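You operate a simulated robot arm through the tools that you are given. There is no shell and no other tool. Be economical: measure what you need, move in short steps, check, and stop when the job is done.

You are at the controls of a simulated two-armed robot. One attempt, no reset.

Task
Dip the Gricato tile in blue glaze and the Yastorin tile in green glaze.
Fine: each to its line, in its own glaze alone; stand both on the cart's board, shut those two lids, leave the third lid open and the third tile alone; the cart and its board stay put; leave no drips. Set down upright: what you pick out.

Only the result counts: the job must be done as asked and must still hold three seconds after the hand-in. Knocking over, shifting, dropping, spilling or breaking anything else fails it. Lids that push on must go on centred and level and be pressed home; caps that screw on are set level and turned clockwise until they are tight.

Robot
Two 7-joint arms with two-finger parallel grippers on one trunk, on a base that drives. Base frame: it is fixed to the floor where the robot stands at the start and does not move with it; the origin is under the middle of the robot, x ahead of it, y to its left, z up; the surface under the hand at the start is at about z = 851. Lengths are in mm, angles in degrees, forces in N, time in s.
The left shoulder is at the start at [50, 165, 1255], the right one opposite. With the tool pointing down near the work surface each hand reaches from about 100 to 680 mm from the robot's upright axis, wherever it stands, measured 20 degrees to its own side. Places, roughly: blue bucket [200, -600, 900]; blue lid [300, -700, 1200]; cream bucket [0, -900, 900]; green bucket [300, -400, 900]; green lid [500, -500, 1200]; green-handled board [-1250, 0, 750]; something [200, -800, 800]; top of the board with green handles [-1200, 0, 800]. Payload 3.91 kg a hand.
The tool frame of a hand sits at the grasp point between the pads (the TCP): z along the fingers, y along the line on which they close. The tips reach 30 mm beyond it. The gripper opens to 110 mm. The fingers are 20 mm wide and 10 mm thick; the gripper's body (48 by 112 mm) begins 55 mm behind the TCP.
Orientation is that of the tool frame in the base frame, as [roll, pitch, yaw] about the fixed x, y, z axes, in that order (R = Rz(yaw) Ry(pitch) Rx(roll)). With the fingers straight down and closing along the base's y, the tool's x points along the base's -x, its y along +y and its z along -z.

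Tools
- The arms move only by the tool servo_tool. It takes "left_targets", "right_targets" or both (then of equal length, played together; a hand with none holds still); each is a list of rows, each an object of numbers (a shift or turn left out is 0, a gripper value left out holds the last): "rx", "ry", "rz": the turn, a rotation vector about the base's x, y, z in degrees; "x", "y", "z": the shift along the base's x, y, z in m; "gripper": the gripper command, from -1 (fully open) to 1 (shut), values between in proportion. In form: [{"rx": .., "ry": .., "rz": .., "x": .., "y": .., "z": .., "gripper": ..}, ...]. A call has 1 to 8 rows; each row shifts and turns the commanded pose from where the row before left it. A row lasts 0.2 s, in which the tool goes at most 50 mm and 8.6 degrees; a call with a longer step from one row to the next is refused whole, and so is a gripper value outside its range. A pose out of reach is approached as far as the arm can. The call stops where the force on the tool passes 40 N (or 10 N more than at its start, if that is more) or the arm is blocked; 0.2 s more then pass. Each finger travels about 45 mm/s and halts on what it meets, pressing with about 34 N; the grip force reading is that of the motor and also rises with nothing between the fingers. The clock runs only during rows and for 0.2 s after the last one: add rows that do not move to give the fingers time. It gives the time, the measured TCP pose, the force on the tool (base axes), the opening and the grip force at its end, in the units of the frame above (readings bear some noise), with the torque about the TCP (base axes, N m) and any sound that the robot's microphone picked up, and new pictures: "pictures" is both (left out), scene, wrist or none (wrist: the cameras of the hands that moved).
- Cameras (640 x 400 px; columns grow to the right, rows downward): "scene" is now at [77.6, -72.9, 1422]; the picture's right is [-0.84, -0.54, 0.00], its down [-0.34, 0.52, -0.79] and it looks along [0.43, -0.66, -0.62] (base axes); focal length 248 px, centre (320, 200). "left" rides on the left gripper at [72, -17, -103] in its tool frame; the picture's right is [0.23, 0.97, 0.00], its down [-0.76, 0.18, -0.62] and it looks along [-0.61, 0.14, 0.78] (tool axes); focal length 222 px, centre (320, 200). "right" rides on the right gripper at [72, 17, -103] in its tool frame; the picture's right is [-0.23, 0.97, 0.00], its down [-0.76, -0.18, -0.62] and it looks along [-0.61, -0.14, 0.78] (tool axes); focal length 222 px, centre (320, 200). There is no depth. A picture from a camera that has moved, and an enlarged one, comes with that camera's place and axes in the base frame and with its lens.
- move_column(by): slides the trunk up (or, below 0, down) by that many mm; the arms and the scene camera ride with it, the base frame stays. It gives what a move gives, with no picture.
- base_move(legs): drives the robot by 1 to 6 legs, each [ahead, left, turn to the left] in mm, mm and degrees, along the robot's own axes; the way and the turn of a leg run together, so that a leg with both is an arc; at most 1500 mm and 180 degrees a leg. The arms and the cameras ride along, it lands a little off, and it stops where it bumps. It gives what a move gives, and a new picture of the scene camera.
- head_to(pan, tilt): turns the head with the scene camera to pan (to the left, within 80 degrees either way) and tilt (down, from -29 to 69), counted from straight ahead of the robot. It gives what a move gives, and a new picture of the scene camera.
- zoom(camera, box): a new picture of the part [left, top, right, bottom] of that camera's present view, enlarged. It takes no simulated time.
- close_job(): hands the job in; it is judged then, once.

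Go step by step. Nothing tells you exact positions but the pictures and the camera data: compare them with the known pose of the tool, close in by small moves and look again before you grip or let go. The budget is 120 turns and 260 pictures, counting those below and the enlarged ones. Unless the task says otherwise, let go and move clear before handing in.

The tools are called after "Emit:" as a command line: name --argument value ..., lists and objects as JSON in quotes. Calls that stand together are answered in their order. servo_tool: Moves the arms, as the interface text tells. Its arguments: {"type":"object","properties":{"left_targets":{"type":"array","items":{"type":"object","properties":{"rx":{"type":"number"},"ry":{"type":"number"},"rz":{"type":"number"},"x":{"type":"number"},"y":{"type":"number"},"z":{"type":"number"},"gripper":{"type":"number"}}}},"right_targets":{"type":"array","items":{"type":"object","properties":{"rx":{"type":"number"},"ry":{"type":"number"},"rz":{"type":"number"},"x":{"type":"number"},"y":{"type":"number"},"z":{"type":"number"},"gripper":{"type":"number"}}}},"pictures":{"type":"string","enum":["both","scene","wrist","none"]}},"required":[]} The other tools are called the same way: move_column (by) slides the trunk up or down; base_move (legs) drives the base; head_to (pan, tilt) turns the head that bears the scene camera; zoom (camera, box) takes an enlarged picture of a part of a camera's view; close_job () hands the job in.

At the start:

```text
time: 0.0
left_position: [478.9, -40.5, 1000.0]
left_tcp_rot: [-179.9, 0.1, -179.9]
left_contact_force: [-0.1, 0.5, -0.7]
left_ft_torque: [0.01, 0.03, -0.01]
left_width: 109.8
left_finger_force: 0.1
right_position: [297.7, -376.7, 999.8]
right_tcp_rot: [-180.0, 0.0, -179.9]
right_contact_force: [0.4, 0.5, 0.0]
right_ft_torque: [0.0, 0.0, 0.02]
right_width: 109.9
right_finger_force: 0.0
trunk travel left (down, up): [-475.0, 28.0]
robot x, y, heading: [3.6, -2.3, 0.1]
head pan, tilt: [-57.1, 38.1]
```

scene: 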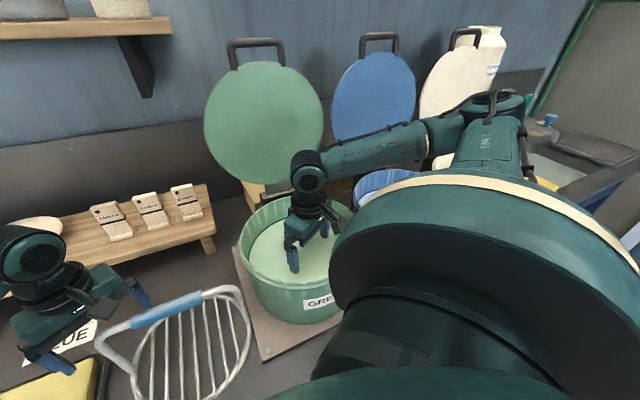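
right: 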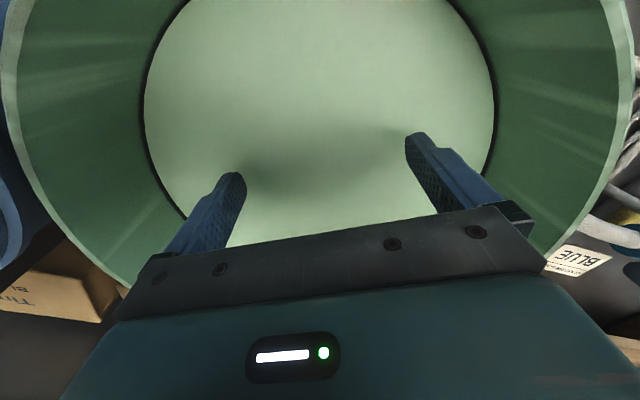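
left: 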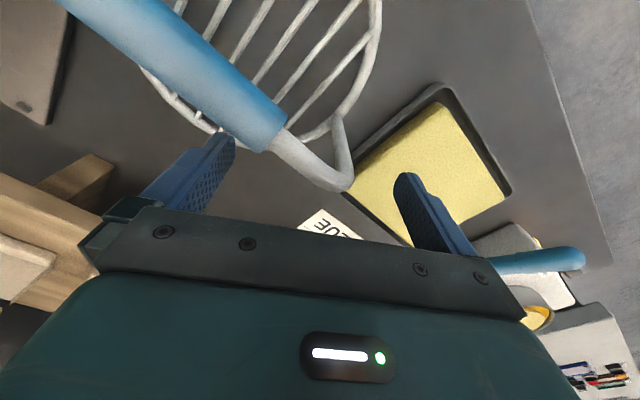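

I see three tiles on a wooden rack at left, a green bucket in front, and blue and cream buckets behind the right arm. I'll enlarge the tiles and lids first to read them.

Emit:
zoom --camera "scene" --box '[60, 160, 240, 270]'

Emit:
zoom --camera "scene" --box '[0, 200, 360, 400]'

Emit:
zoom --camera "scene" --box '[200, 20, 520, 220]'

```text
3.56 times, centred on (150, 215) of scene
camera zoom: at [77.6, -72.9, 1422.0], right [-0.84, -0.54, 0.0], down [-0.34, 0.52, -0.79], along [0.43, -0.66, -0.62], focal length 880 px, centre (924, 147)
```

zoom: 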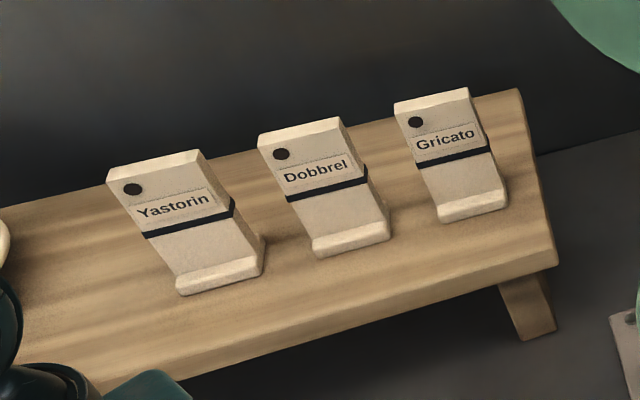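

```text
1.78 times, centred on (180, 300) of scene
camera zoom: at [77.6, -72.9, 1422.0], right [-0.84, -0.54, 0.0], down [-0.34, 0.52, -0.79], along [0.43, -0.66, -0.62], focal length 440 px, centre (569, 22)
```

zoom: 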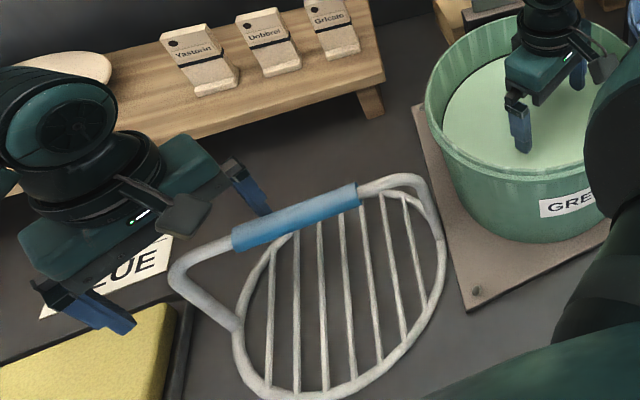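

```text
2.00 times, centred on (360, 120) of scene
camera zoom: at [77.6, -72.9, 1422.0], right [-0.84, -0.54, 0.0], down [-0.34, 0.52, -0.79], along [0.43, -0.66, -0.62], focal length 495 px, centre (240, 360)
```

zoom: 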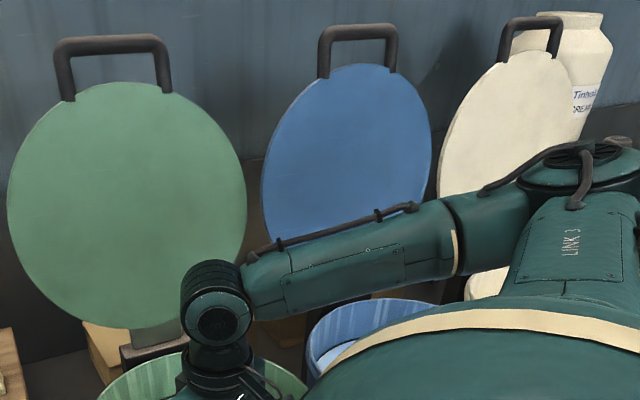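

Rack order is Yastorin, Dobbrel, Gricato. I'll look around with the head before moving anything.

Emit:
head_to --pan -20 --tilt 45

Emit:
head_to --pan -80 --tilt 30

```text
time: 1.0
left_position: [478.7, -40.0, 1001.0]
left_tcp_rot: [-179.9, 0.0, -179.9]
left_contact_force: [0.7, 0.5, 0.8]
left_ft_torque: [-0.01, 0.03, -0.01]
left_width: 109.7
left_finger_force: 0.1
right_position: [298.2, -376.9, 999.4]
right_tcp_rot: [-180.0, 0.0, -179.9]
right_contact_force: [-0.2, 0.2, 0.7]
right_ft_torque: [0.0, 0.0, 0.01]
right_width: 110.1
right_finger_force: 0.0
trunk travel left (down, up): [-475.0, 28.0]
robot x, y, heading: [0.5, 1.6, 0.2]
head pan, tilt: [-20.0, 45.0]
camera scene: at [107.1, -28.4, 1411.9], right [-0.34, -0.94, 0.0], down [-0.66, 0.24, -0.71], along [0.66, -0.24, -0.71], focal length 248 px, centre (320, 200)
```

scene: 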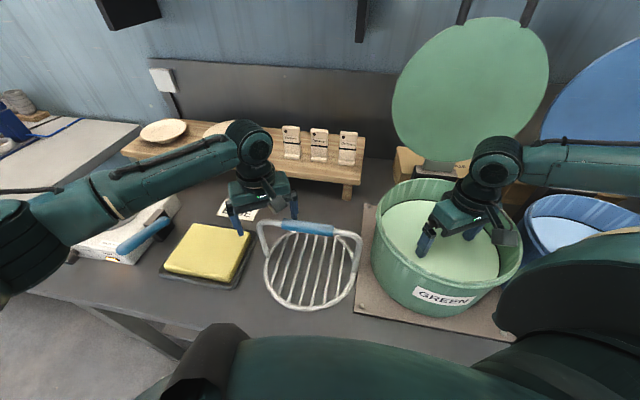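

```text
time: 2.3
left_position: [478.5, -40.2, 1000.3]
left_tcp_rot: [-180.0, 0.0, -179.9]
left_contact_force: [-0.5, -0.3, -1.1]
left_ft_torque: [0.01, 0.0, -0.05]
left_width: 110.0
left_finger_force: 0.1
right_position: [299.6, -376.0, 999.4]
right_tcp_rot: [180.0, -0.1, -180.0]
right_contact_force: [-0.5, 0.3, 0.5]
right_ft_torque: [0.03, -0.01, -0.02]
right_width: 109.9
right_finger_force: 0.1
trunk travel left (down, up): [-475.0, 28.0]
robot x, y, heading: [-1.5, 1.9, -0.2]
head pan, tilt: [-80.0, 30.0]
camera scene: at [46.5, -89.6, 1434.4], right [-0.98, -0.17, 0.0], down [-0.09, 0.49, -0.87], along [0.15, -0.85, -0.5], focal length 248 px, centre (320, 200)
```

scene: 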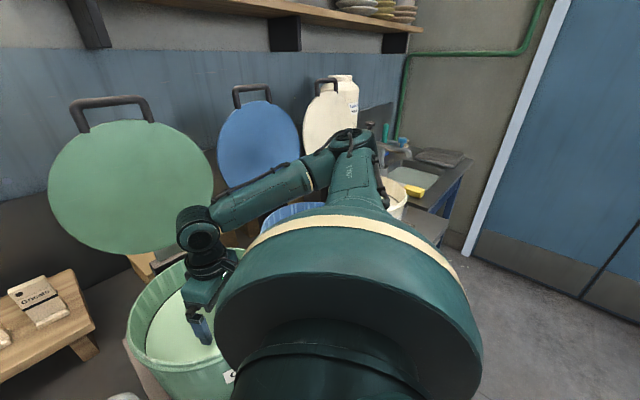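

The bench runs about 26° to the robot's right. I'll raise both hands for a clear view before measuring more.

Emit:
servo_tool --left_targets '[{"z": 0.05, "x": -0.01}, {"z": 0.05, "x": -0.02}, {"z": 0.05, "x": -0.02}, {"z": 0.05, "x": -0.02, "y": 0.02}, {"x": -0.04, "y": 0.03}, {"x": -0.04, "y": 0.03}, {"x": -0.03, "y": 0.03}]' --right_targets '[{"z": 0.05}, {"z": 0.05}, {"z": 0.05}, {"z": 0.05}, {"x": -0.04}, {"x": -0.04}, {"x": -0.04}]' --pictures "wrist"

Emit:
head_to --pan -50 --tilt 38

```text
refused: row 1 steps farther than a row can; nothing moved
```

```text
time: 3.3
left_position: [478.5, -39.9, 1000.3]
left_tcp_rot: [180.0, -0.1, -180.0]
left_contact_force: [0.5, 0.1, 0.4]
left_ft_torque: [0.0, 0.02, -0.02]
left_width: 110.1
left_finger_force: 0.2
right_position: [298.5, -375.4, 1000.5]
right_tcp_rot: [-180.0, 0.0, -179.9]
right_contact_force: [-0.4, -0.5, -0.1]
right_ft_torque: [-0.01, -0.01, 0.03]
right_width: 110.0
right_finger_force: 0.1
trunk travel left (down, up): [-475.0, 28.0]
robot x, y, heading: [-3.6, -0.7, 0.2]
head pan, tilt: [-50.0, 38.0]
camera scene: at [86.1, -66.7, 1422.1], right [-0.77, -0.64, 0.0], down [-0.4, 0.47, -0.79], along [0.51, -0.6, -0.62], focal length 248 px, centre (320, 200)
```

scene: 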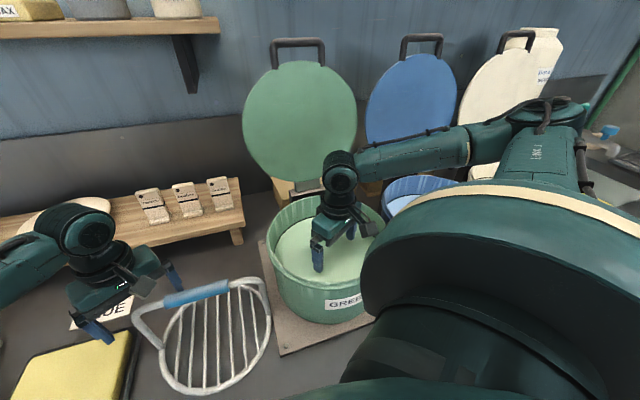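

The move was refused for step size, so I'll repeat it with smaller steps.

Emit:
servo_tool --left_targets '[{"z": 0.049}, {"z": 0.049}, {"z": 0.049}, {"z": 0.045}, {"x": -0.04}, {"x": -0.04}, {"x": -0.04}, {"x": -0.04}]' --right_targets '[{"z": 0.049}, {"z": 0.049}, {"z": 0.049}, {"z": 0.045}, {"x": -0.03}, {"x": -0.03}, {"x": -0.03}, {"x": -0.03}]' --pictures "both"

```text
time: 5.1
left_position: [317.3, -37.1, 1191.4]
left_tcp_rot: [180.0, 0.0, -179.9]
left_contact_force: [-0.6, 0.7, -0.1]
left_ft_torque: [0.0, -0.03, -0.02]
left_width: 110.0
left_finger_force: 0.0
right_position: [177.0, -375.6, 1191.0]
right_tcp_rot: [-179.9, 0.1, -179.9]
right_contact_force: [0.2, 0.5, -0.9]
right_ft_torque: [-0.03, 0.0, 0.0]
right_width: 110.3
right_finger_force: 0.1
trunk travel left (down, up): [-475.0, 28.0]
robot x, y, heading: [-1.9, 1.3, 0.1]
head pan, tilt: [-50.0, 38.0]
camera scene: at [84.9, -66.5, 1422.2], right [-0.77, -0.64, 0.0], down [-0.39, 0.47, -0.79], along [0.51, -0.6, -0.61], focal length 248 px, centre (320, 200)
camera right: at [104.1, -359.1, 1295.0], right [0.23, 0.97, 0.0], down [0.76, -0.18, 0.62], along [0.61, -0.14, -0.78], focal length 222 px, centre (320, 200)
camera left: at [244.9, -55.0, 1295.6], right [-0.23, 0.97, 0.0], down [0.76, 0.18, 0.62], along [0.61, 0.14, -0.78], focal length 222 px, centre (320, 200)
```

scene: 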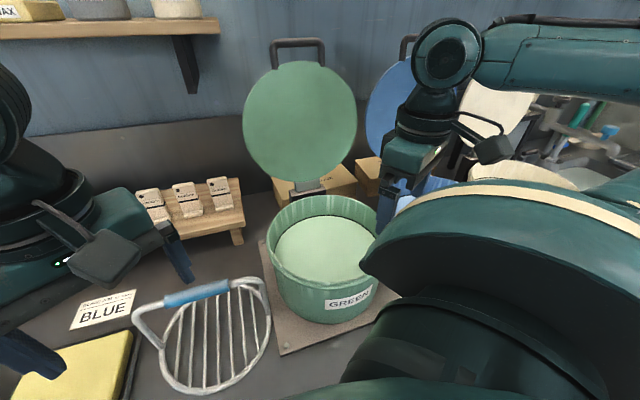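
right: 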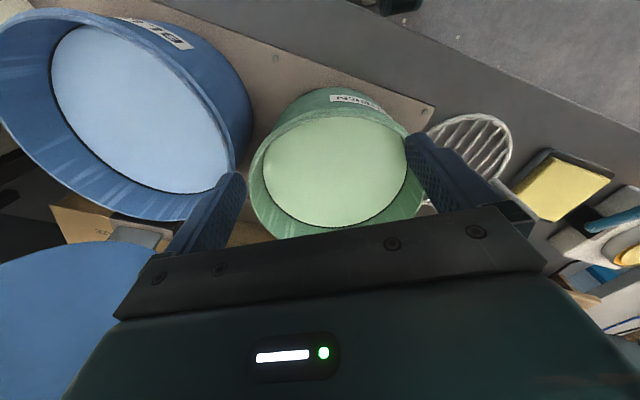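
left: 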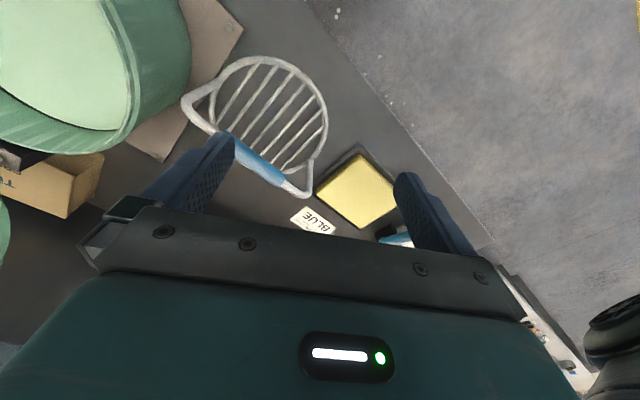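

There are printed cards on the bench worth reading. I'll enlarge the "BLUE" card and the lid supports.

Emit:
zoom --camera "scene" --box '[60, 280, 150, 336]'

Emit:
zoom --camera "scene" --box '[225, 150, 415, 270]'

Emit:
zoom --camera "right" --box '[0, 0, 460, 290]'

Emit:
zoom --camera "scene" --box '[230, 20, 460, 160]'

```text
7.11 times, centred on (105, 308) of scene
camera zoom: at [84.9, -66.5, 1422.2], right [-0.77, -0.64, 0.0], down [-0.39, 0.47, -0.79], along [0.51, -0.6, -0.61], focal length 1761 px, centre (1849, -568)
```

zoom: 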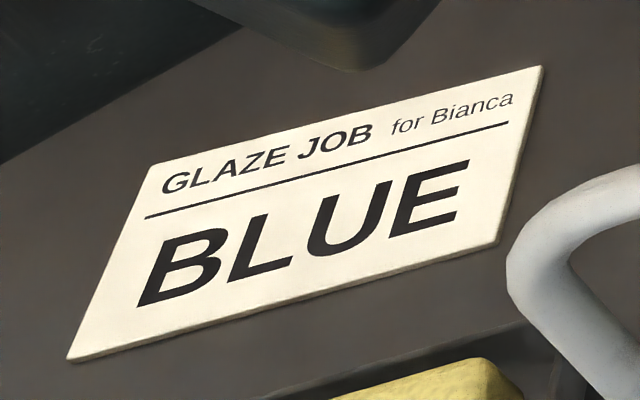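

```text
3.33 times, centred on (320, 210) of scene
camera zoom: at [84.9, -66.5, 1422.2], right [-0.77, -0.64, 0.0], down [-0.39, 0.47, -0.79], along [0.51, -0.6, -0.61], focal length 825 px, centre (320, 167)
```

zoom: 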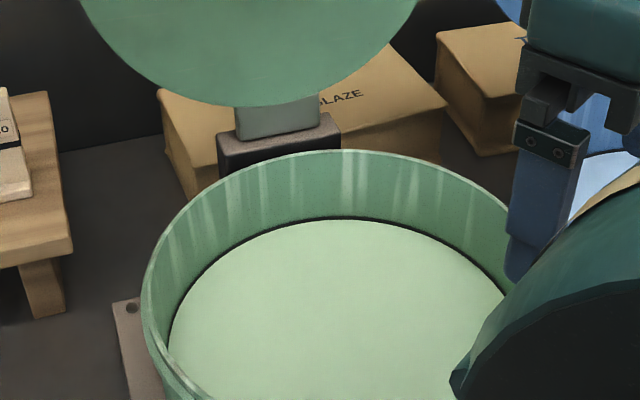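

```text
1.38 times, centred on (230, 145) of right
camera zoom: at [104.1, -359.1, 1295.0], right [0.23, 0.97, 0.0], down [0.76, -0.18, 0.62], along [0.61, -0.14, -0.78], focal length 306 px, centre (444, 276)
```

zoom: 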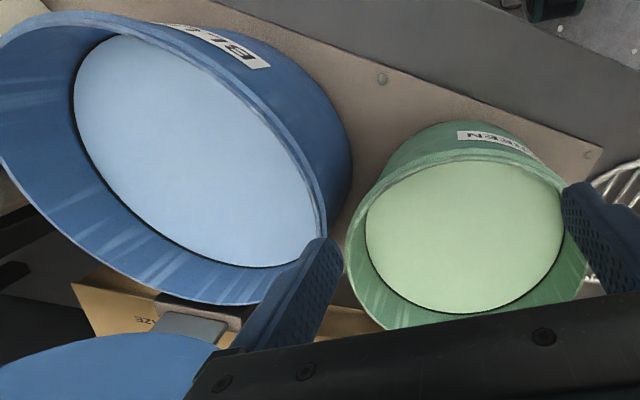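

```text
2.78 times, centred on (345, 90) of scene
camera zoom: at [84.9, -66.5, 1422.2], right [-0.77, -0.64, 0.0], down [-0.39, 0.47, -0.79], along [0.51, -0.6, -0.61], focal length 689 px, centre (250, 506)
```

zoom: 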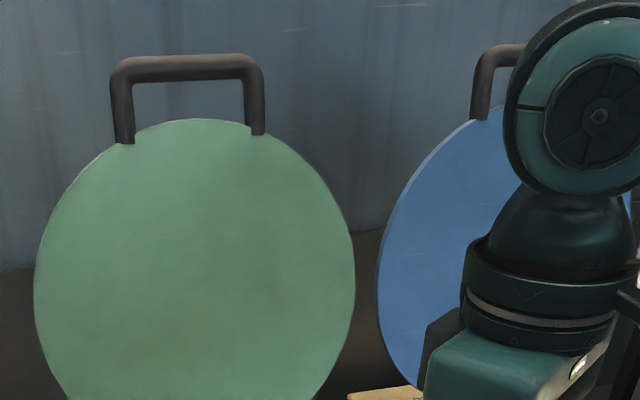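

The lids are hinged on blocks behind the buckets, with loop handles at the free edge. I'll look down at the bench edge near my base before turning.

Emit:
head_to --pan -26 --tilt 69

Emit:
head_to --pan -26 --tilt 30

```text
time: 6.0
left_position: [319.6, -38.1, 1192.8]
left_tcp_rot: [180.0, 0.0, -179.8]
left_contact_force: [-0.8, -0.2, 0.4]
left_ft_torque: [-0.01, 0.01, 0.01]
left_width: 109.8
left_finger_force: 0.2
right_position: [178.0, -375.3, 1190.8]
right_tcp_rot: [-179.9, 0.0, -179.8]
right_contact_force: [0.0, -0.5, 0.8]
right_ft_torque: [-0.01, -0.01, -0.02]
right_width: 110.0
right_finger_force: 0.0
trunk travel left (down, up): [-475.0, 28.0]
robot x, y, heading: [-0.9, -2.1, -0.2]
head pan, tilt: [-26.0, 68.8]
camera scene: at [81.0, -25.1, 1383.0], right [-0.44, -0.9, 0.0], down [-0.84, 0.41, -0.36], along [0.33, -0.16, -0.93], focal length 248 px, centre (320, 200)
```

scene: 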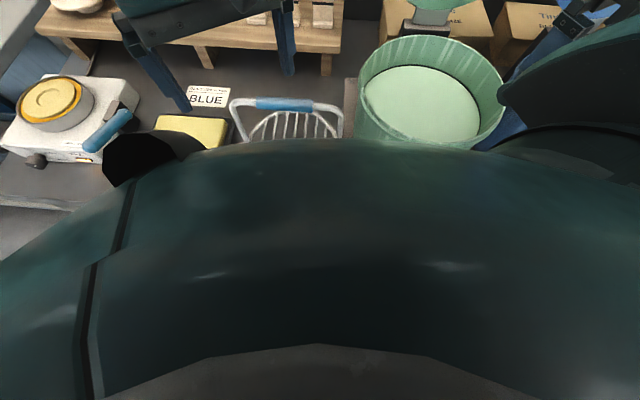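

```text
time: 7.1
left_position: [319.2, -38.1, 1191.5]
left_tcp_rot: [-180.0, 0.0, -179.9]
left_contact_force: [-0.1, 0.7, 0.2]
left_ft_torque: [-0.01, -0.02, -0.02]
left_width: 109.9
left_finger_force: 0.1
right_position: [178.2, -375.8, 1191.1]
right_tcp_rot: [-179.9, 0.1, -179.9]
right_contact_force: [-1.0, -0.6, -1.1]
right_ft_torque: [-0.01, 0.0, -0.01]
right_width: 109.9
right_finger_force: 0.0
trunk travel left (down, up): [-475.0, 28.0]
robot x, y, heading: [-2.7, -1.5, 0.2]
head pan, tilt: [-26.0, 30.0]
camera scene: at [112.0, -40.2, 1434.4], right [-0.44, -0.9, 0.0], down [-0.45, 0.22, -0.87], along [0.78, -0.38, -0.5], focal length 248 px, centre (320, 200)
```

scene: 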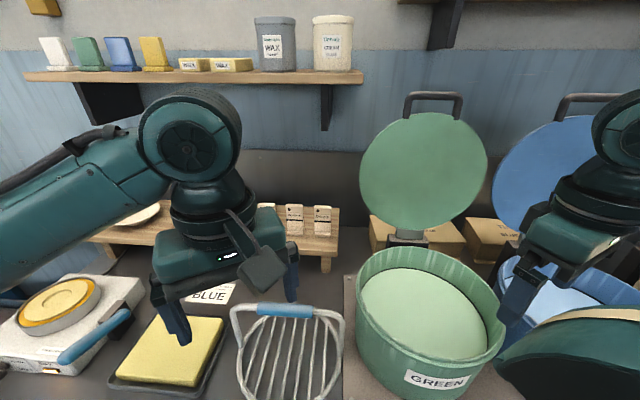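

The wall normal lies at about -26°. I'll turn the robot to face the bench squarely, arms raised and clear of everything.

Emit:
base_move --legs '[[0, 0, -26]]'

Emit:
head_to --pan 0 --tilt 32

Emit:
head_to --pan -45 --tilt 35

```text
time: 8.8
left_position: [270.5, -174.0, 1191.9]
left_tcp_rot: [-180.0, 0.1, 154.2]
left_contact_force: [0.9, 0.7, 0.0]
left_ft_torque: [0.0, 0.0, -0.01]
left_width: 110.1
left_finger_force: 0.1
right_position: [-3.7, -416.2, 1190.2]
right_tcp_rot: [-179.9, 0.1, 154.2]
right_contact_force: [0.1, 0.7, -0.3]
right_ft_torque: [0.02, 0.02, 0.0]
right_width: 109.9
right_finger_force: 0.1
trunk travel left (down, up): [-475.0, 28.0]
robot x, y, heading: [1.0, 2.7, -26.0]
head pan, tilt: [-26.0, 30.0]
camera scene: at [83.4, -84.5, 1434.5], right [-0.79, -0.62, 0.0], down [-0.31, 0.39, -0.87], along [0.53, -0.68, -0.5], focal length 248 px, centre (320, 200)
```

scene: 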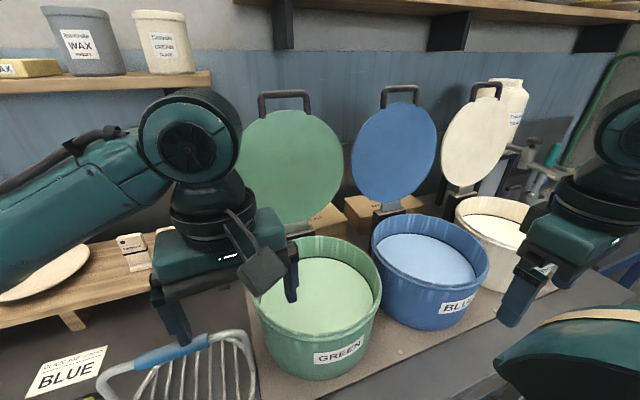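

```text
time: 9.7
left_position: [269.9, -174.1, 1191.8]
left_tcp_rot: [-180.0, 0.0, 154.2]
left_contact_force: [0.1, -0.3, -0.2]
left_ft_torque: [-0.02, 0.0, -0.01]
left_width: 109.9
left_finger_force: 0.1
right_position: [-4.5, -415.8, 1192.0]
right_tcp_rot: [-179.9, 0.0, 154.2]
right_contact_force: [-0.4, 0.5, -0.4]
right_ft_torque: [-0.03, 0.01, -0.01]
right_width: 110.0
right_finger_force: 0.1
trunk travel left (down, up): [-475.0, 28.0]
robot x, y, heading: [3.5, -3.4, -25.6]
head pan, tilt: [0.0, 32.0]
camera scene: at [108.3, -52.5, 1431.3], right [-0.44, -0.9, 0.0], down [-0.48, 0.23, -0.85], along [0.76, -0.37, -0.53], focal length 248 px, centre (320, 200)
```

scene: 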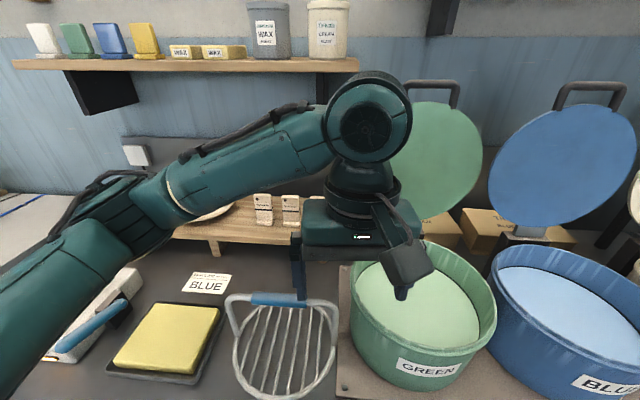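

```text
time: 10.8
left_position: [270.0, -173.6, 1192.0]
left_tcp_rot: [-180.0, 0.0, 154.3]
left_contact_force: [0.3, 0.7, 0.6]
left_ft_torque: [-0.01, 0.01, -0.01]
left_width: 109.7
left_finger_force: 0.1
right_position: [-3.4, -416.1, 1190.0]
right_tcp_rot: [-179.9, 0.0, 154.2]
right_contact_force: [-1.1, 0.1, 0.2]
right_ft_torque: [0.0, -0.05, -0.04]
right_width: 109.7
right_finger_force: 0.2
trunk travel left (down, up): [-475.0, 28.0]
robot x, y, heading: [-0.8, -1.5, -25.9]
head pan, tilt: [-45.0, 35.0]
camera scene: at [56.7, -96.5, 1426.7], right [-0.94, -0.33, 0.0], down [-0.19, 0.54, -0.82], along [0.27, -0.77, -0.57], focal length 248 px, centre (320, 200)
```

scene: 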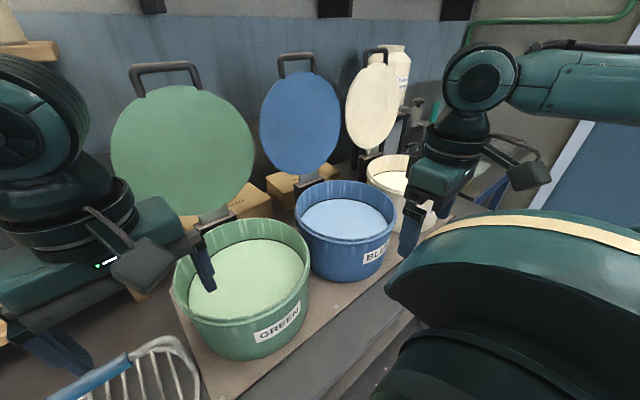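

The buckets sit about 450 mm out and the tiles about 730 mm, so I need to get closer. I'll tilt the left wrist camera backward to see how much room the base has before the bench edge.

Emit:
servo_tool --left_targets '[{"rx": 3.7, "ry": 7.6}, {"rx": 3.7, "ry": 7.6}, {"rx": 3.7, "ry": 7.6}, {"rx": 3.7, "ry": 7.6}, {"rx": 3.7, "ry": 7.6}, {"rx": 3.7, "ry": 7.6}, {"rx": 3.7, "ry": 7.6}]' --pictures "wrist"

```text
time: 12.4
left_position: [270.5, -173.3, 1191.3]
left_tcp_rot: [179.8, -59.2, 154.4]
left_contact_force: [-1.2, -0.7, -0.9]
left_ft_torque: [-0.02, 0.05, -0.01]
left_width: 110.0
left_finger_force: 0.0
right_position: [-3.0, -416.5, 1191.3]
right_tcp_rot: [-180.0, 0.1, 154.2]
right_contact_force: [0.1, -0.2, 0.3]
right_ft_torque: [-0.03, -0.02, 0.01]
right_width: 109.9
right_finger_force: 0.0
trunk travel left (down, up): [-475.0, 28.0]
robot x, y, heading: [-3.8, 1.2, -25.9]
head pan, tilt: [-45.0, 35.0]
camera left: at [309.5, -211.7, 1307.0], right [0.32, 0.93, 0.2], down [0.91, -0.24, -0.34], along [-0.26, 0.29, -0.92], focal length 222 px, centre (320, 200)
```

left: 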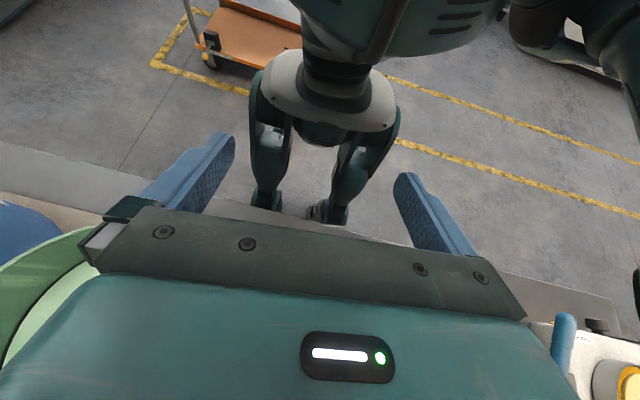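

The robot stands on legs with its feet well back of the bench edge, so there's room to move in. I'll level the left hand, then drive 130 ahead and 60 left.

Emit:
servo_tool --left_targets '[{"rx": -3.7, "ry": -7.6}, {"rx": -3.7, "ry": -7.6}, {"rx": -3.7, "ry": -7.6}, {"rx": -3.7, "ry": -7.6}, {"rx": -3.7, "ry": -7.6}, {"rx": -3.7, "ry": -7.6}, {"rx": -3.7, "ry": -7.6}]' --pictures "none"

Emit:
base_move --legs '[[130, 60, 0]]'

Emit:
head_to --pan 0 --tilt 40

```text
time: 14.0
left_position: [269.4, -172.7, 1190.7]
left_tcp_rot: [-180.0, 0.2, 154.2]
left_contact_force: [-0.9, 0.4, 0.2]
left_ft_torque: [-0.01, -0.01, -0.02]
left_width: 109.9
left_finger_force: 0.1
right_position: [-4.0, -416.4, 1190.6]
right_tcp_rot: [179.9, 0.0, 154.3]
right_contact_force: [-0.4, 1.5, -0.8]
right_ft_torque: [0.04, -0.02, -0.02]
right_width: 109.8
right_finger_force: 0.0
trunk travel left (down, up): [-475.0, 28.0]
robot x, y, heading: [0.8, 2.0, -25.9]
head pan, tilt: [-45.0, 35.0]
```

```text
time: 15.4
left_position: [328.3, -134.6, 1190.8]
left_tcp_rot: [180.0, 0.0, 153.9]
left_contact_force: [-0.1, 0.4, -0.6]
left_ft_torque: [-0.02, 0.0, 0.0]
left_width: 109.9
left_finger_force: 0.1
right_position: [54.5, -376.2, 1192.0]
right_tcp_rot: [-179.9, 0.0, 153.9]
right_contact_force: [1.0, -0.2, -0.3]
right_ft_torque: [0.01, 0.01, -0.02]
right_width: 110.1
right_finger_force: 0.0
trunk travel left (down, up): [-475.0, 28.0]
robot x, y, heading: [62.1, 39.2, -26.3]
head pan, tilt: [-45.0, 35.0]
stopped in leg 1: the robot was blocked; the commanded pose is now the measured one
camera scene: at [116.8, -57.6, 1426.7], right [-0.95, -0.32, 0.0], down [-0.19, 0.54, -0.82], along [0.27, -0.78, -0.57], focal length 248 px, centre (320, 200)
```

scene: 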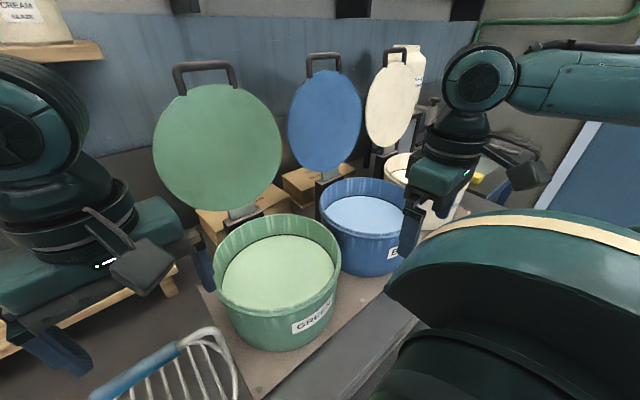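

```text
time: 16.5
left_position: [328.5, -136.4, 1191.2]
left_tcp_rot: [179.9, 0.0, 154.0]
left_contact_force: [-0.1, -0.1, -0.5]
left_ft_torque: [-0.04, 0.0, -0.01]
left_width: 110.2
left_finger_force: 0.0
right_position: [53.7, -378.0, 1191.3]
right_tcp_rot: [-179.9, 0.1, 153.9]
right_contact_force: [0.0, -0.3, -0.3]
right_ft_torque: [0.01, 0.04, 0.0]
right_width: 109.9
right_finger_force: 0.0
trunk travel left (down, up): [-475.0, 28.0]
robot x, y, heading: [57.6, 41.7, -26.3]
head pan, tilt: [0.0, 40.0]
camera scene: at [163.6, -12.3, 1419.1], right [-0.44, -0.9, 0.0], down [-0.58, 0.28, -0.77], along [0.69, -0.34, -0.64], focal length 248 px, centre (320, 200)
```

scene: 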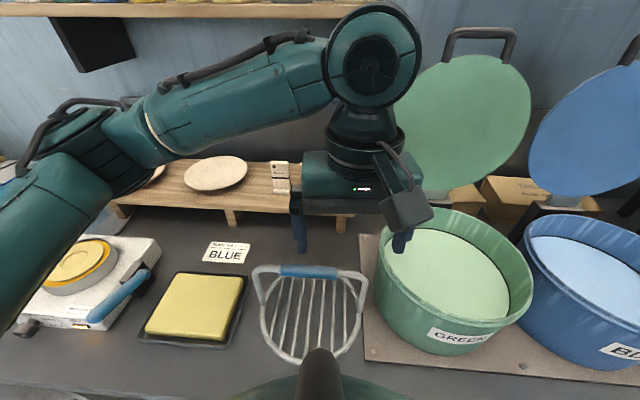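

The base was blocked after about 37 mm forward (it slid 60 left), so the tiles are near the reach limit. I'll move the left hand above the tiles to measure them.

Emit:
servo_tool --left_targets '[{"x": 0.0411, "y": 0.0022}, {"x": 0.0411, "y": 0.0022}, {"x": 0.0411, "y": 0.0022}, {"x": 0.0411, "y": 0.0022}, {"x": 0.0411, "y": 0.0022}, {"x": 0.0411, "y": 0.0022}]' --pictures "both"

```text
time: 17.9
left_position: [575.3, -121.9, 1192.2]
left_tcp_rot: [-180.0, 0.0, 153.8]
left_contact_force: [-0.3, 0.3, 0.0]
left_ft_torque: [0.02, 0.02, -0.01]
left_width: 110.1
left_finger_force: 0.0
right_position: [56.0, -378.0, 1191.1]
right_tcp_rot: [-180.0, 0.0, 153.9]
right_contact_force: [-0.2, 0.9, 0.4]
right_ft_torque: [-0.01, 0.05, 0.01]
right_width: 110.0
right_finger_force: 0.0
trunk travel left (down, up): [-475.0, 28.0]
robot x, y, heading: [60.4, 39.6, -26.3]
head pan, tilt: [0.0, 40.0]
camera scene: at [164.1, -12.2, 1419.0], right [-0.44, -0.9, 0.0], down [-0.58, 0.28, -0.77], along [0.69, -0.34, -0.64], focal length 248 px, centre (320, 200)
camera left: at [503.6, -104.9, 1295.8], right [0.22, 0.97, 0.0], down [0.76, -0.18, 0.62], along [0.61, -0.14, -0.78], focal length 222 px, centre (320, 200)
```

scene: 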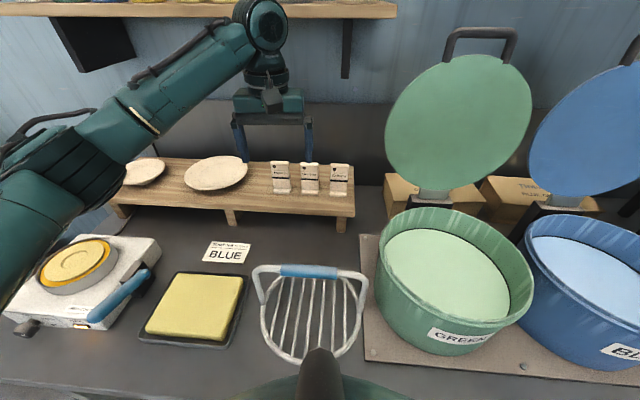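
left: 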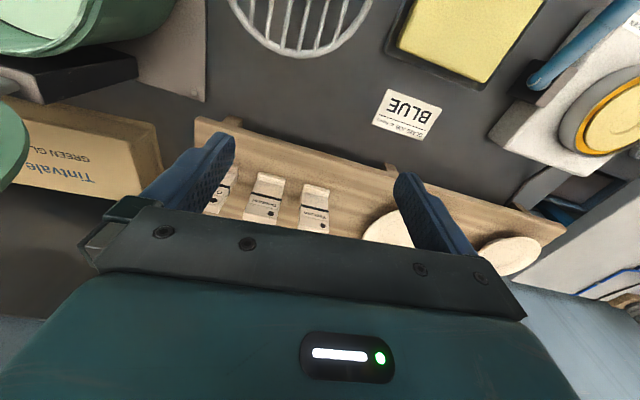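

Triangulating puts Yastorin's foot near (752, -173, 943), about 714 mm ahead of my axis. I'll enlarge to see the tile's shape.

Emit:
zoom --camera "scene" --box '[256, 140, 376, 215]'

Emit:
zoom --camera "left" --box '[190, 155, 350, 255]'

```text
5.33 times, centred on (316, 178) of scene
camera zoom: at [164.1, -12.2, 1419.0], right [-0.44, -0.9, 0.0], down [-0.58, 0.28, -0.77], along [0.69, -0.34, -0.64], focal length 1321 px, centre (341, 320)
```

zoom: 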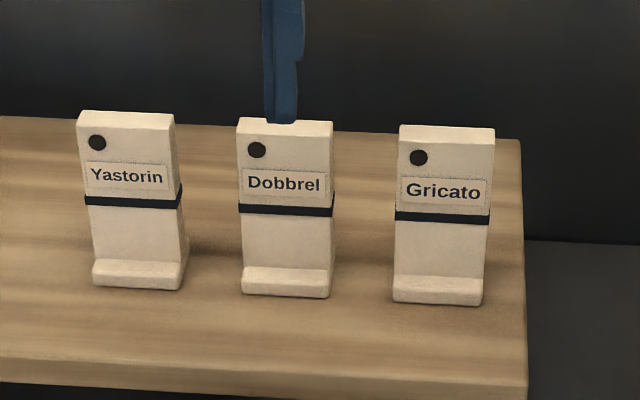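

```text
4.00 times, centred on (270, 205) of left
camera zoom: at [503.6, -104.9, 1295.8], right [0.22, 0.97, 0.0], down [0.76, -0.18, 0.62], along [0.61, -0.14, -0.78], focal length 888 px, centre (520, 180)
```

zoom: 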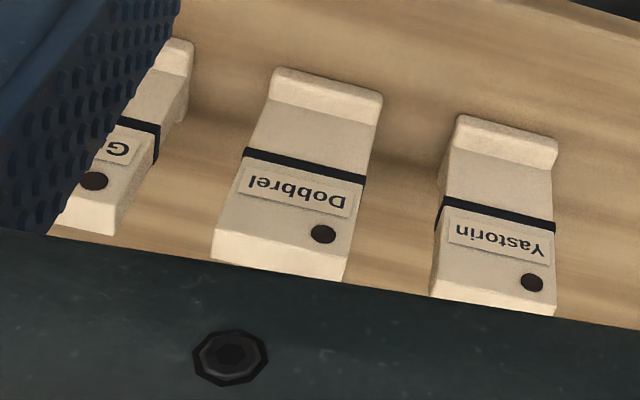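

The tiles are L-shaped slabs about 55 wide and 100 tall, with the line about 49 above the base. The true bench heading is about -30°, so I'll square up and tilt the left tool forward to gain reach.

Emit:
base_move --legs '[[-3, 0, -3.7]]'

Emit:
servo_tool --left_targets '[{"rx": -4.25, "ry": -7.36}, {"rx": -4.25, "ry": -7.36}, {"rx": -4.25, "ry": -7.36}, {"rx": -4.25, "ry": -7.36, "gripper": -0.3}, {"gripper": -0.3}]' --pictures "both"

```text
time: 18.7
left_position: [559.9, -153.4, 1192.1]
left_tcp_rot: [180.0, 0.0, 150.2]
left_contact_force: [0.8, 0.6, -0.1]
left_ft_torque: [-0.02, 0.04, -0.01]
left_width: 110.1
left_finger_force: 0.0
right_position: [24.7, -375.9, 1190.4]
right_tcp_rot: [180.0, 0.1, 150.2]
right_contact_force: [0.4, -0.5, 0.7]
right_ft_torque: [-0.01, -0.03, -0.01]
right_width: 109.9
right_finger_force: 0.1
trunk travel left (down, up): [-475.0, 28.0]
robot x, y, heading: [56.8, 40.3, -29.7]
head pan, tilt: [0.0, 40.0]
camera scene: at [157.3, -17.5, 1419.1], right [-0.5, -0.87, 0.0], down [-0.56, 0.32, -0.77], along [0.66, -0.38, -0.64], focal length 248 px, centre (320, 200)
```

scene: 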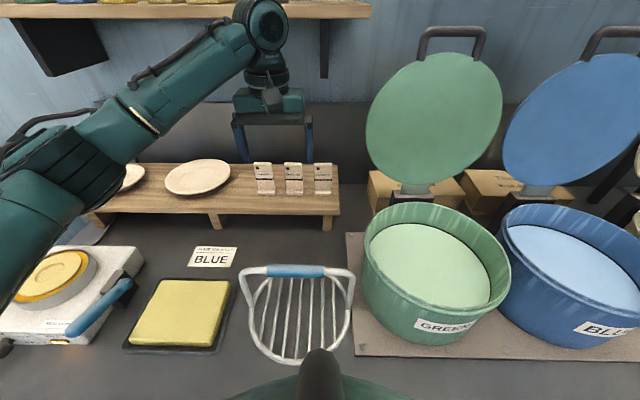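

```text
time: 19.9
left_position: [560.7, -153.2, 1193.0]
left_tcp_rot: [-179.7, 34.1, 150.2]
left_contact_force: [0.1, -0.7, 0.3]
left_ft_torque: [-0.02, 0.0, 0.02]
left_width: 71.5
left_finger_force: 0.0
right_position: [25.6, -374.4, 1191.2]
right_tcp_rot: [180.0, 0.1, 150.2]
right_contact_force: [-0.3, 0.0, -0.1]
right_ft_torque: [0.01, -0.04, 0.01]
right_width: 110.1
right_finger_force: 0.1
trunk travel left (down, up): [-475.0, 28.0]
robot x, y, heading: [57.1, 40.6, -30.0]
head pan, tilt: [0.0, 40.0]
camera scene: at [157.6, -17.4, 1419.1], right [-0.5, -0.87, 0.0], down [-0.56, 0.32, -0.77], along [0.66, -0.38, -0.64], focal length 248 px, centre (320, 200)
camera left: at [450.6, -109.1, 1237.9], right [0.32, 0.94, -0.13], down [0.33, 0.02, 0.94], along [0.89, -0.35, -0.31], focal length 222 px, centre (320, 200)
```

scene: 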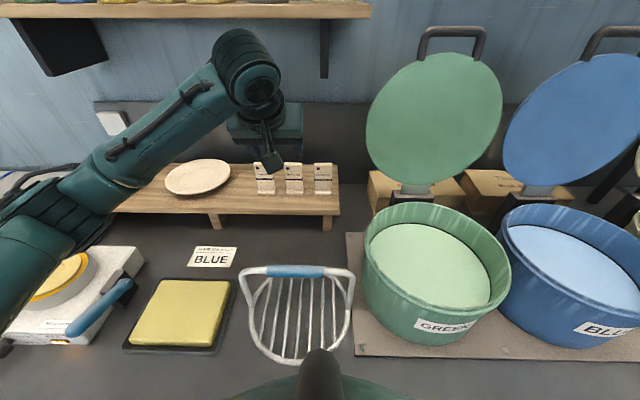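
left: 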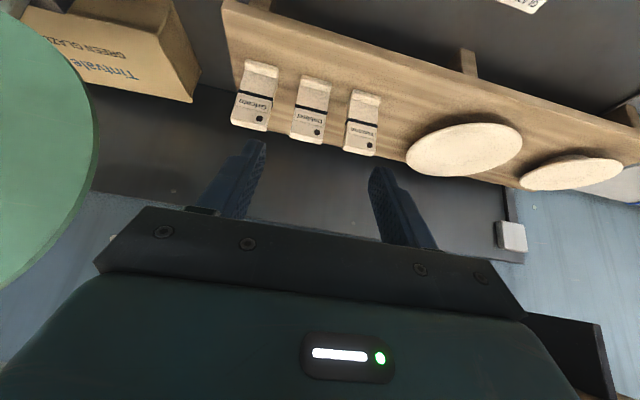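

I'm squared to the bench now. I'll zoom for accurate tile coordinates.

Emit:
zoom --camera "scene" --box '[240, 145, 352, 215]'

Emit:
zoom --camera "left" --box '[210, 40, 402, 160]'

```text
5.71 times, centred on (296, 180) of scene
camera zoom: at [157.6, -17.4, 1419.1], right [-0.5, -0.87, 0.0], down [-0.56, 0.32, -0.77], along [0.66, -0.38, -0.64], focal length 1415 px, centre (457, 314)
```

zoom: 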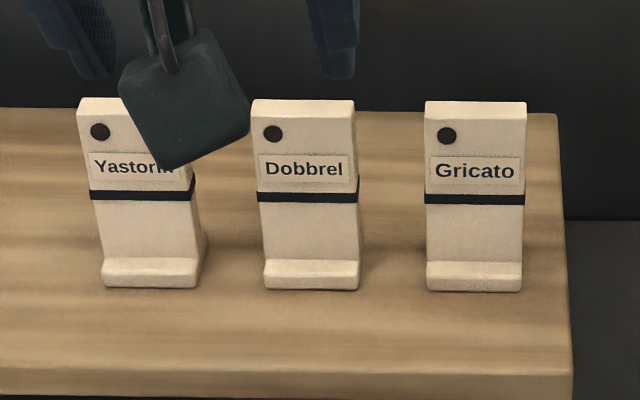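

```text
3.33 times, centred on (306, 100) of left
camera zoom: at [450.6, -109.1, 1237.9], right [0.32, 0.94, -0.13], down [0.33, 0.02, 0.94], along [0.89, -0.35, -0.31], focal length 740 px, centre (367, 533)
```

zoom: 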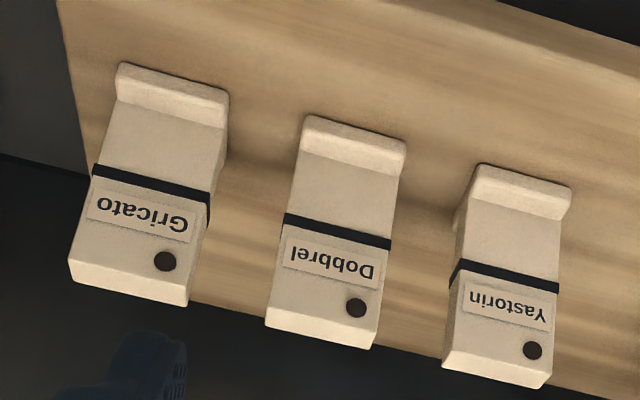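

Best estimate for Yastorin: base z about 960, slab centre 702 ahead and 156 left of my axis, top about 1058. I'll bring the left hand in stages toward a point above it.

Emit:
servo_tool --left_targets '[{"x": 0.0324, "y": 0.0021, "z": -0.015}, {"x": 0.0324, "y": 0.0021, "z": -0.015}, {"x": 0.0324, "y": 0.0021, "z": -0.015}, {"x": 0.0324, "y": 0.0021, "z": -0.015}, {"x": 0.026, "y": -0.015}, {"x": 0.026, "y": -0.015}]' --pictures "both"

```text
time: 21.3
left_position: [743.1, -176.7, 1130.9]
left_tcp_rot: [-179.9, 33.9, 150.2]
left_contact_force: [0.4, 0.6, -0.3]
left_ft_torque: [-0.01, -0.02, -0.01]
left_width: 71.3
left_finger_force: 0.0
right_position: [24.8, -374.1, 1191.3]
right_tcp_rot: [-179.9, 0.0, 150.1]
right_contact_force: [0.3, 0.3, -0.5]
right_ft_torque: [-0.03, 0.0, -0.02]
right_width: 109.7
right_finger_force: 0.1
trunk travel left (down, up): [-475.0, 28.0]
robot x, y, heading: [56.7, 41.5, -29.8]
head pan, tilt: [0.0, 40.0]
camera scene: at [157.7, -17.8, 1419.0], right [-0.5, -0.87, 0.0], down [-0.56, 0.32, -0.77], along [0.66, -0.38, -0.64], focal length 248 px, centre (320, 200)
camera left: at [632.6, -131.5, 1177.5], right [0.32, 0.94, -0.13], down [0.34, 0.01, 0.94], along [0.89, -0.35, -0.31], focal length 222 px, centre (320, 200)
```

scene: 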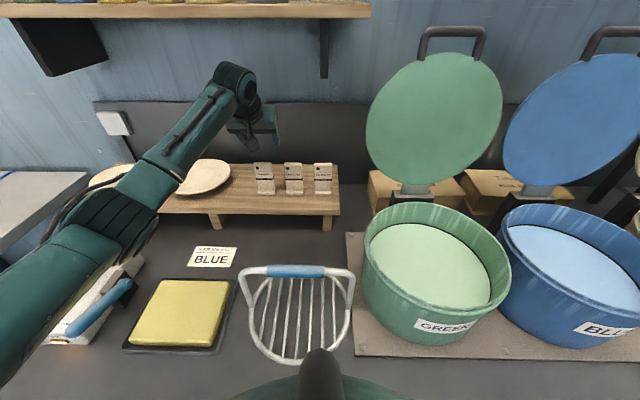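
left: 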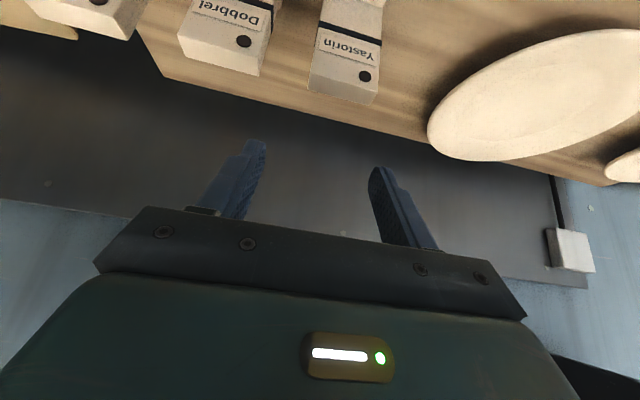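

The left hand is about over the tile and reached fine; tile u is about 160. I'll descend partway and re-check the alignment.

Emit:
servo_tool --left_targets '[{"x": 0.0025, "y": 0.0043, "z": -0.02}, {"z": -0.02}, {"z": -0.015}, {}]' --pictures "both"

Emit:
zoom --camera "scene" --box '[200, 100, 360, 200]'

```text
time: 22.3
left_position: [743.1, -171.8, 1078.9]
left_tcp_rot: [-179.9, 34.0, 150.2]
left_contact_force: [-0.2, -0.6, 0.1]
left_ft_torque: [0.0, 0.0, 0.01]
left_width: 71.4
left_finger_force: 0.1
right_position: [23.5, -376.5, 1190.9]
right_tcp_rot: [180.0, 0.0, 150.2]
right_contact_force: [-1.0, 0.3, 0.3]
right_ft_torque: [0.0, 0.0, 0.0]
right_width: 110.0
right_finger_force: 0.0
trunk travel left (down, up): [-475.0, 28.0]
robot x, y, heading: [59.5, 40.1, -29.7]
head pan, tilt: [0.0, 40.0]
camera scene: at [157.5, -17.3, 1419.1], right [-0.5, -0.87, 0.0], down [-0.56, 0.32, -0.77], along [0.66, -0.38, -0.64], focal length 248 px, centre (320, 200)
camera left: at [634.3, -127.0, 1123.1], right [0.32, 0.94, -0.13], down [0.33, 0.02, 0.94], along [0.89, -0.35, -0.31], focal length 222 px, centre (320, 200)
```

scene: 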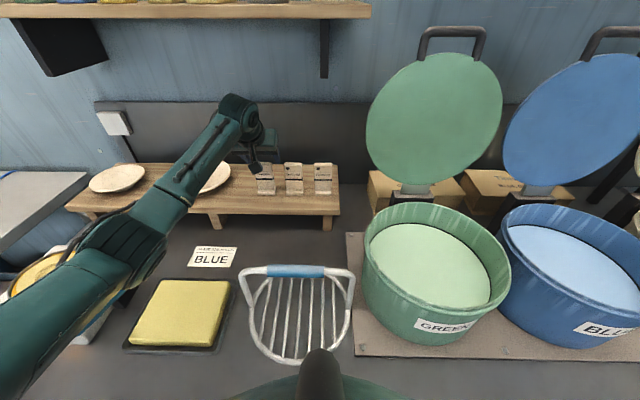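
left: 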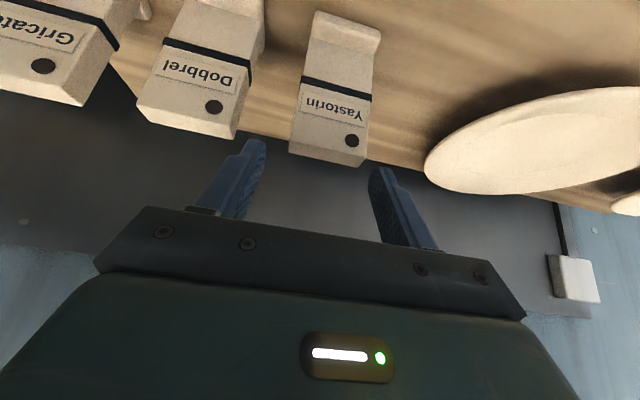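

```text
4.00 times, centred on (280, 150) of scene
camera zoom: at [157.5, -17.3, 1419.1], right [-0.5, -0.87, 0.0], down [-0.56, 0.32, -0.77], along [0.66, -0.38, -0.64], focal length 990 px, centre (480, 400)
```

zoom: 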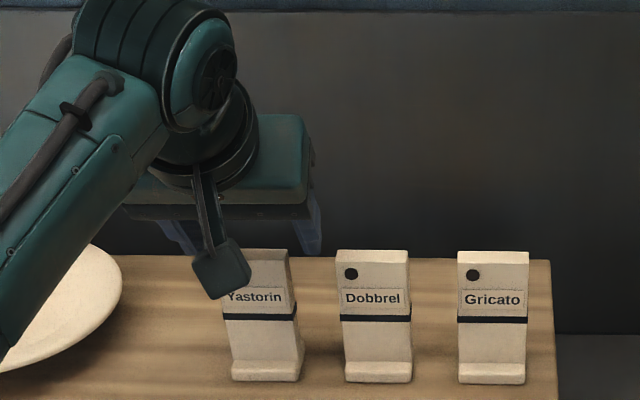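

The estimates agree: tile top 1057, centred at u about 161. I'll shift 3 mm left, go down to z=1046, then close.

Emit:
servo_tool --left_targets '[{"x": 0.0015, "y": 0.0026, "z": -0.013}, {"z": -0.01}, {"z": -0.01}, {}]' --pictures "wrist"

```text
time: 23.3
left_position: [746.1, -168.0, 1043.7]
left_tcp_rot: [-179.9, 34.0, 150.3]
left_contact_force: [-0.4, -0.6, 0.6]
left_ft_torque: [-0.02, -0.03, 0.0]
left_width: 71.5
left_finger_force: 0.1
right_position: [24.7, -374.7, 1191.3]
right_tcp_rot: [180.0, 0.0, 150.2]
right_contact_force: [-1.0, 0.0, 0.5]
right_ft_torque: [0.0, 0.02, -0.02]
right_width: 109.9
right_finger_force: 0.0
trunk travel left (down, up): [-475.0, 28.0]
robot x, y, heading: [57.7, 37.9, -29.8]
head pan, tilt: [0.0, 40.0]
camera left: at [635.7, -123.7, 1089.6], right [0.32, 0.94, -0.13], down [0.34, 0.02, 0.94], along [0.89, -0.35, -0.31], focal length 222 px, centre (320, 200)
```

left: 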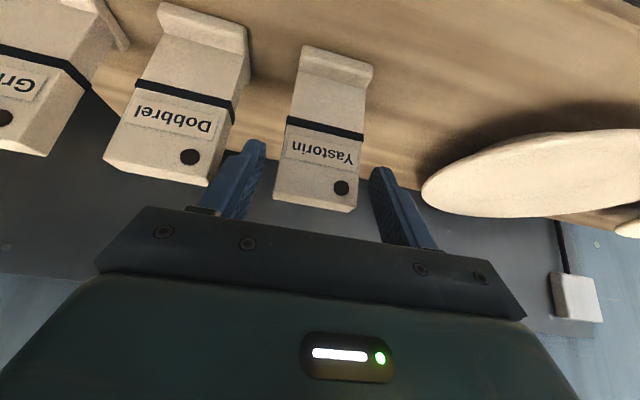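

The tile sits centred between the fingers, which are above the line. Closing.

Emit:
servo_tool --left_targets '[{"gripper": 1}, {"gripper": 1}, {"gripper": 1}, {"gripper": 1}]' --pictures "wrist"

Emit:
zoom --camera "left" --box '[200, 20, 420, 230]'

```text
time: 24.3
left_position: [745.9, -167.9, 1044.9]
left_tcp_rot: [-179.8, 34.1, 150.3]
left_contact_force: [0.3, -1.0, -0.2]
left_ft_torque: [-0.03, 0.03, 0.0]
left_width: 49.8
left_finger_force: 33.9
right_position: [24.2, -375.2, 1191.3]
right_tcp_rot: [180.0, 0.1, 150.3]
right_contact_force: [-1.3, 0.1, -0.6]
right_ft_torque: [0.01, 0.03, -0.04]
right_width: 109.8
right_finger_force: 0.0
trunk travel left (down, up): [-475.0, 28.0]
robot x, y, heading: [59.5, 38.6, -30.1]
head pan, tilt: [0.0, 40.0]
camera left: at [635.7, -123.9, 1089.9], right [0.32, 0.94, -0.13], down [0.34, 0.02, 0.94], along [0.89, -0.35, -0.31], focal length 222 px, centre (320, 200)
```

left: 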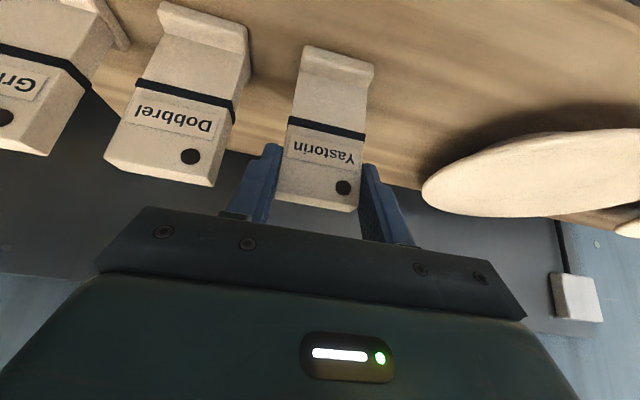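

```text
1.90 times, centred on (310, 125) of left
camera zoom: at [635.7, -123.9, 1089.9], right [0.32, 0.94, -0.13], down [0.34, 0.02, 0.94], along [0.89, -0.35, -0.31], focal length 423 px, centre (339, 343)
```

zoom: 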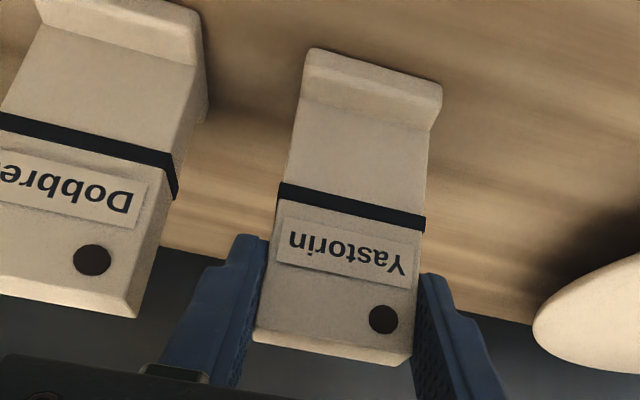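

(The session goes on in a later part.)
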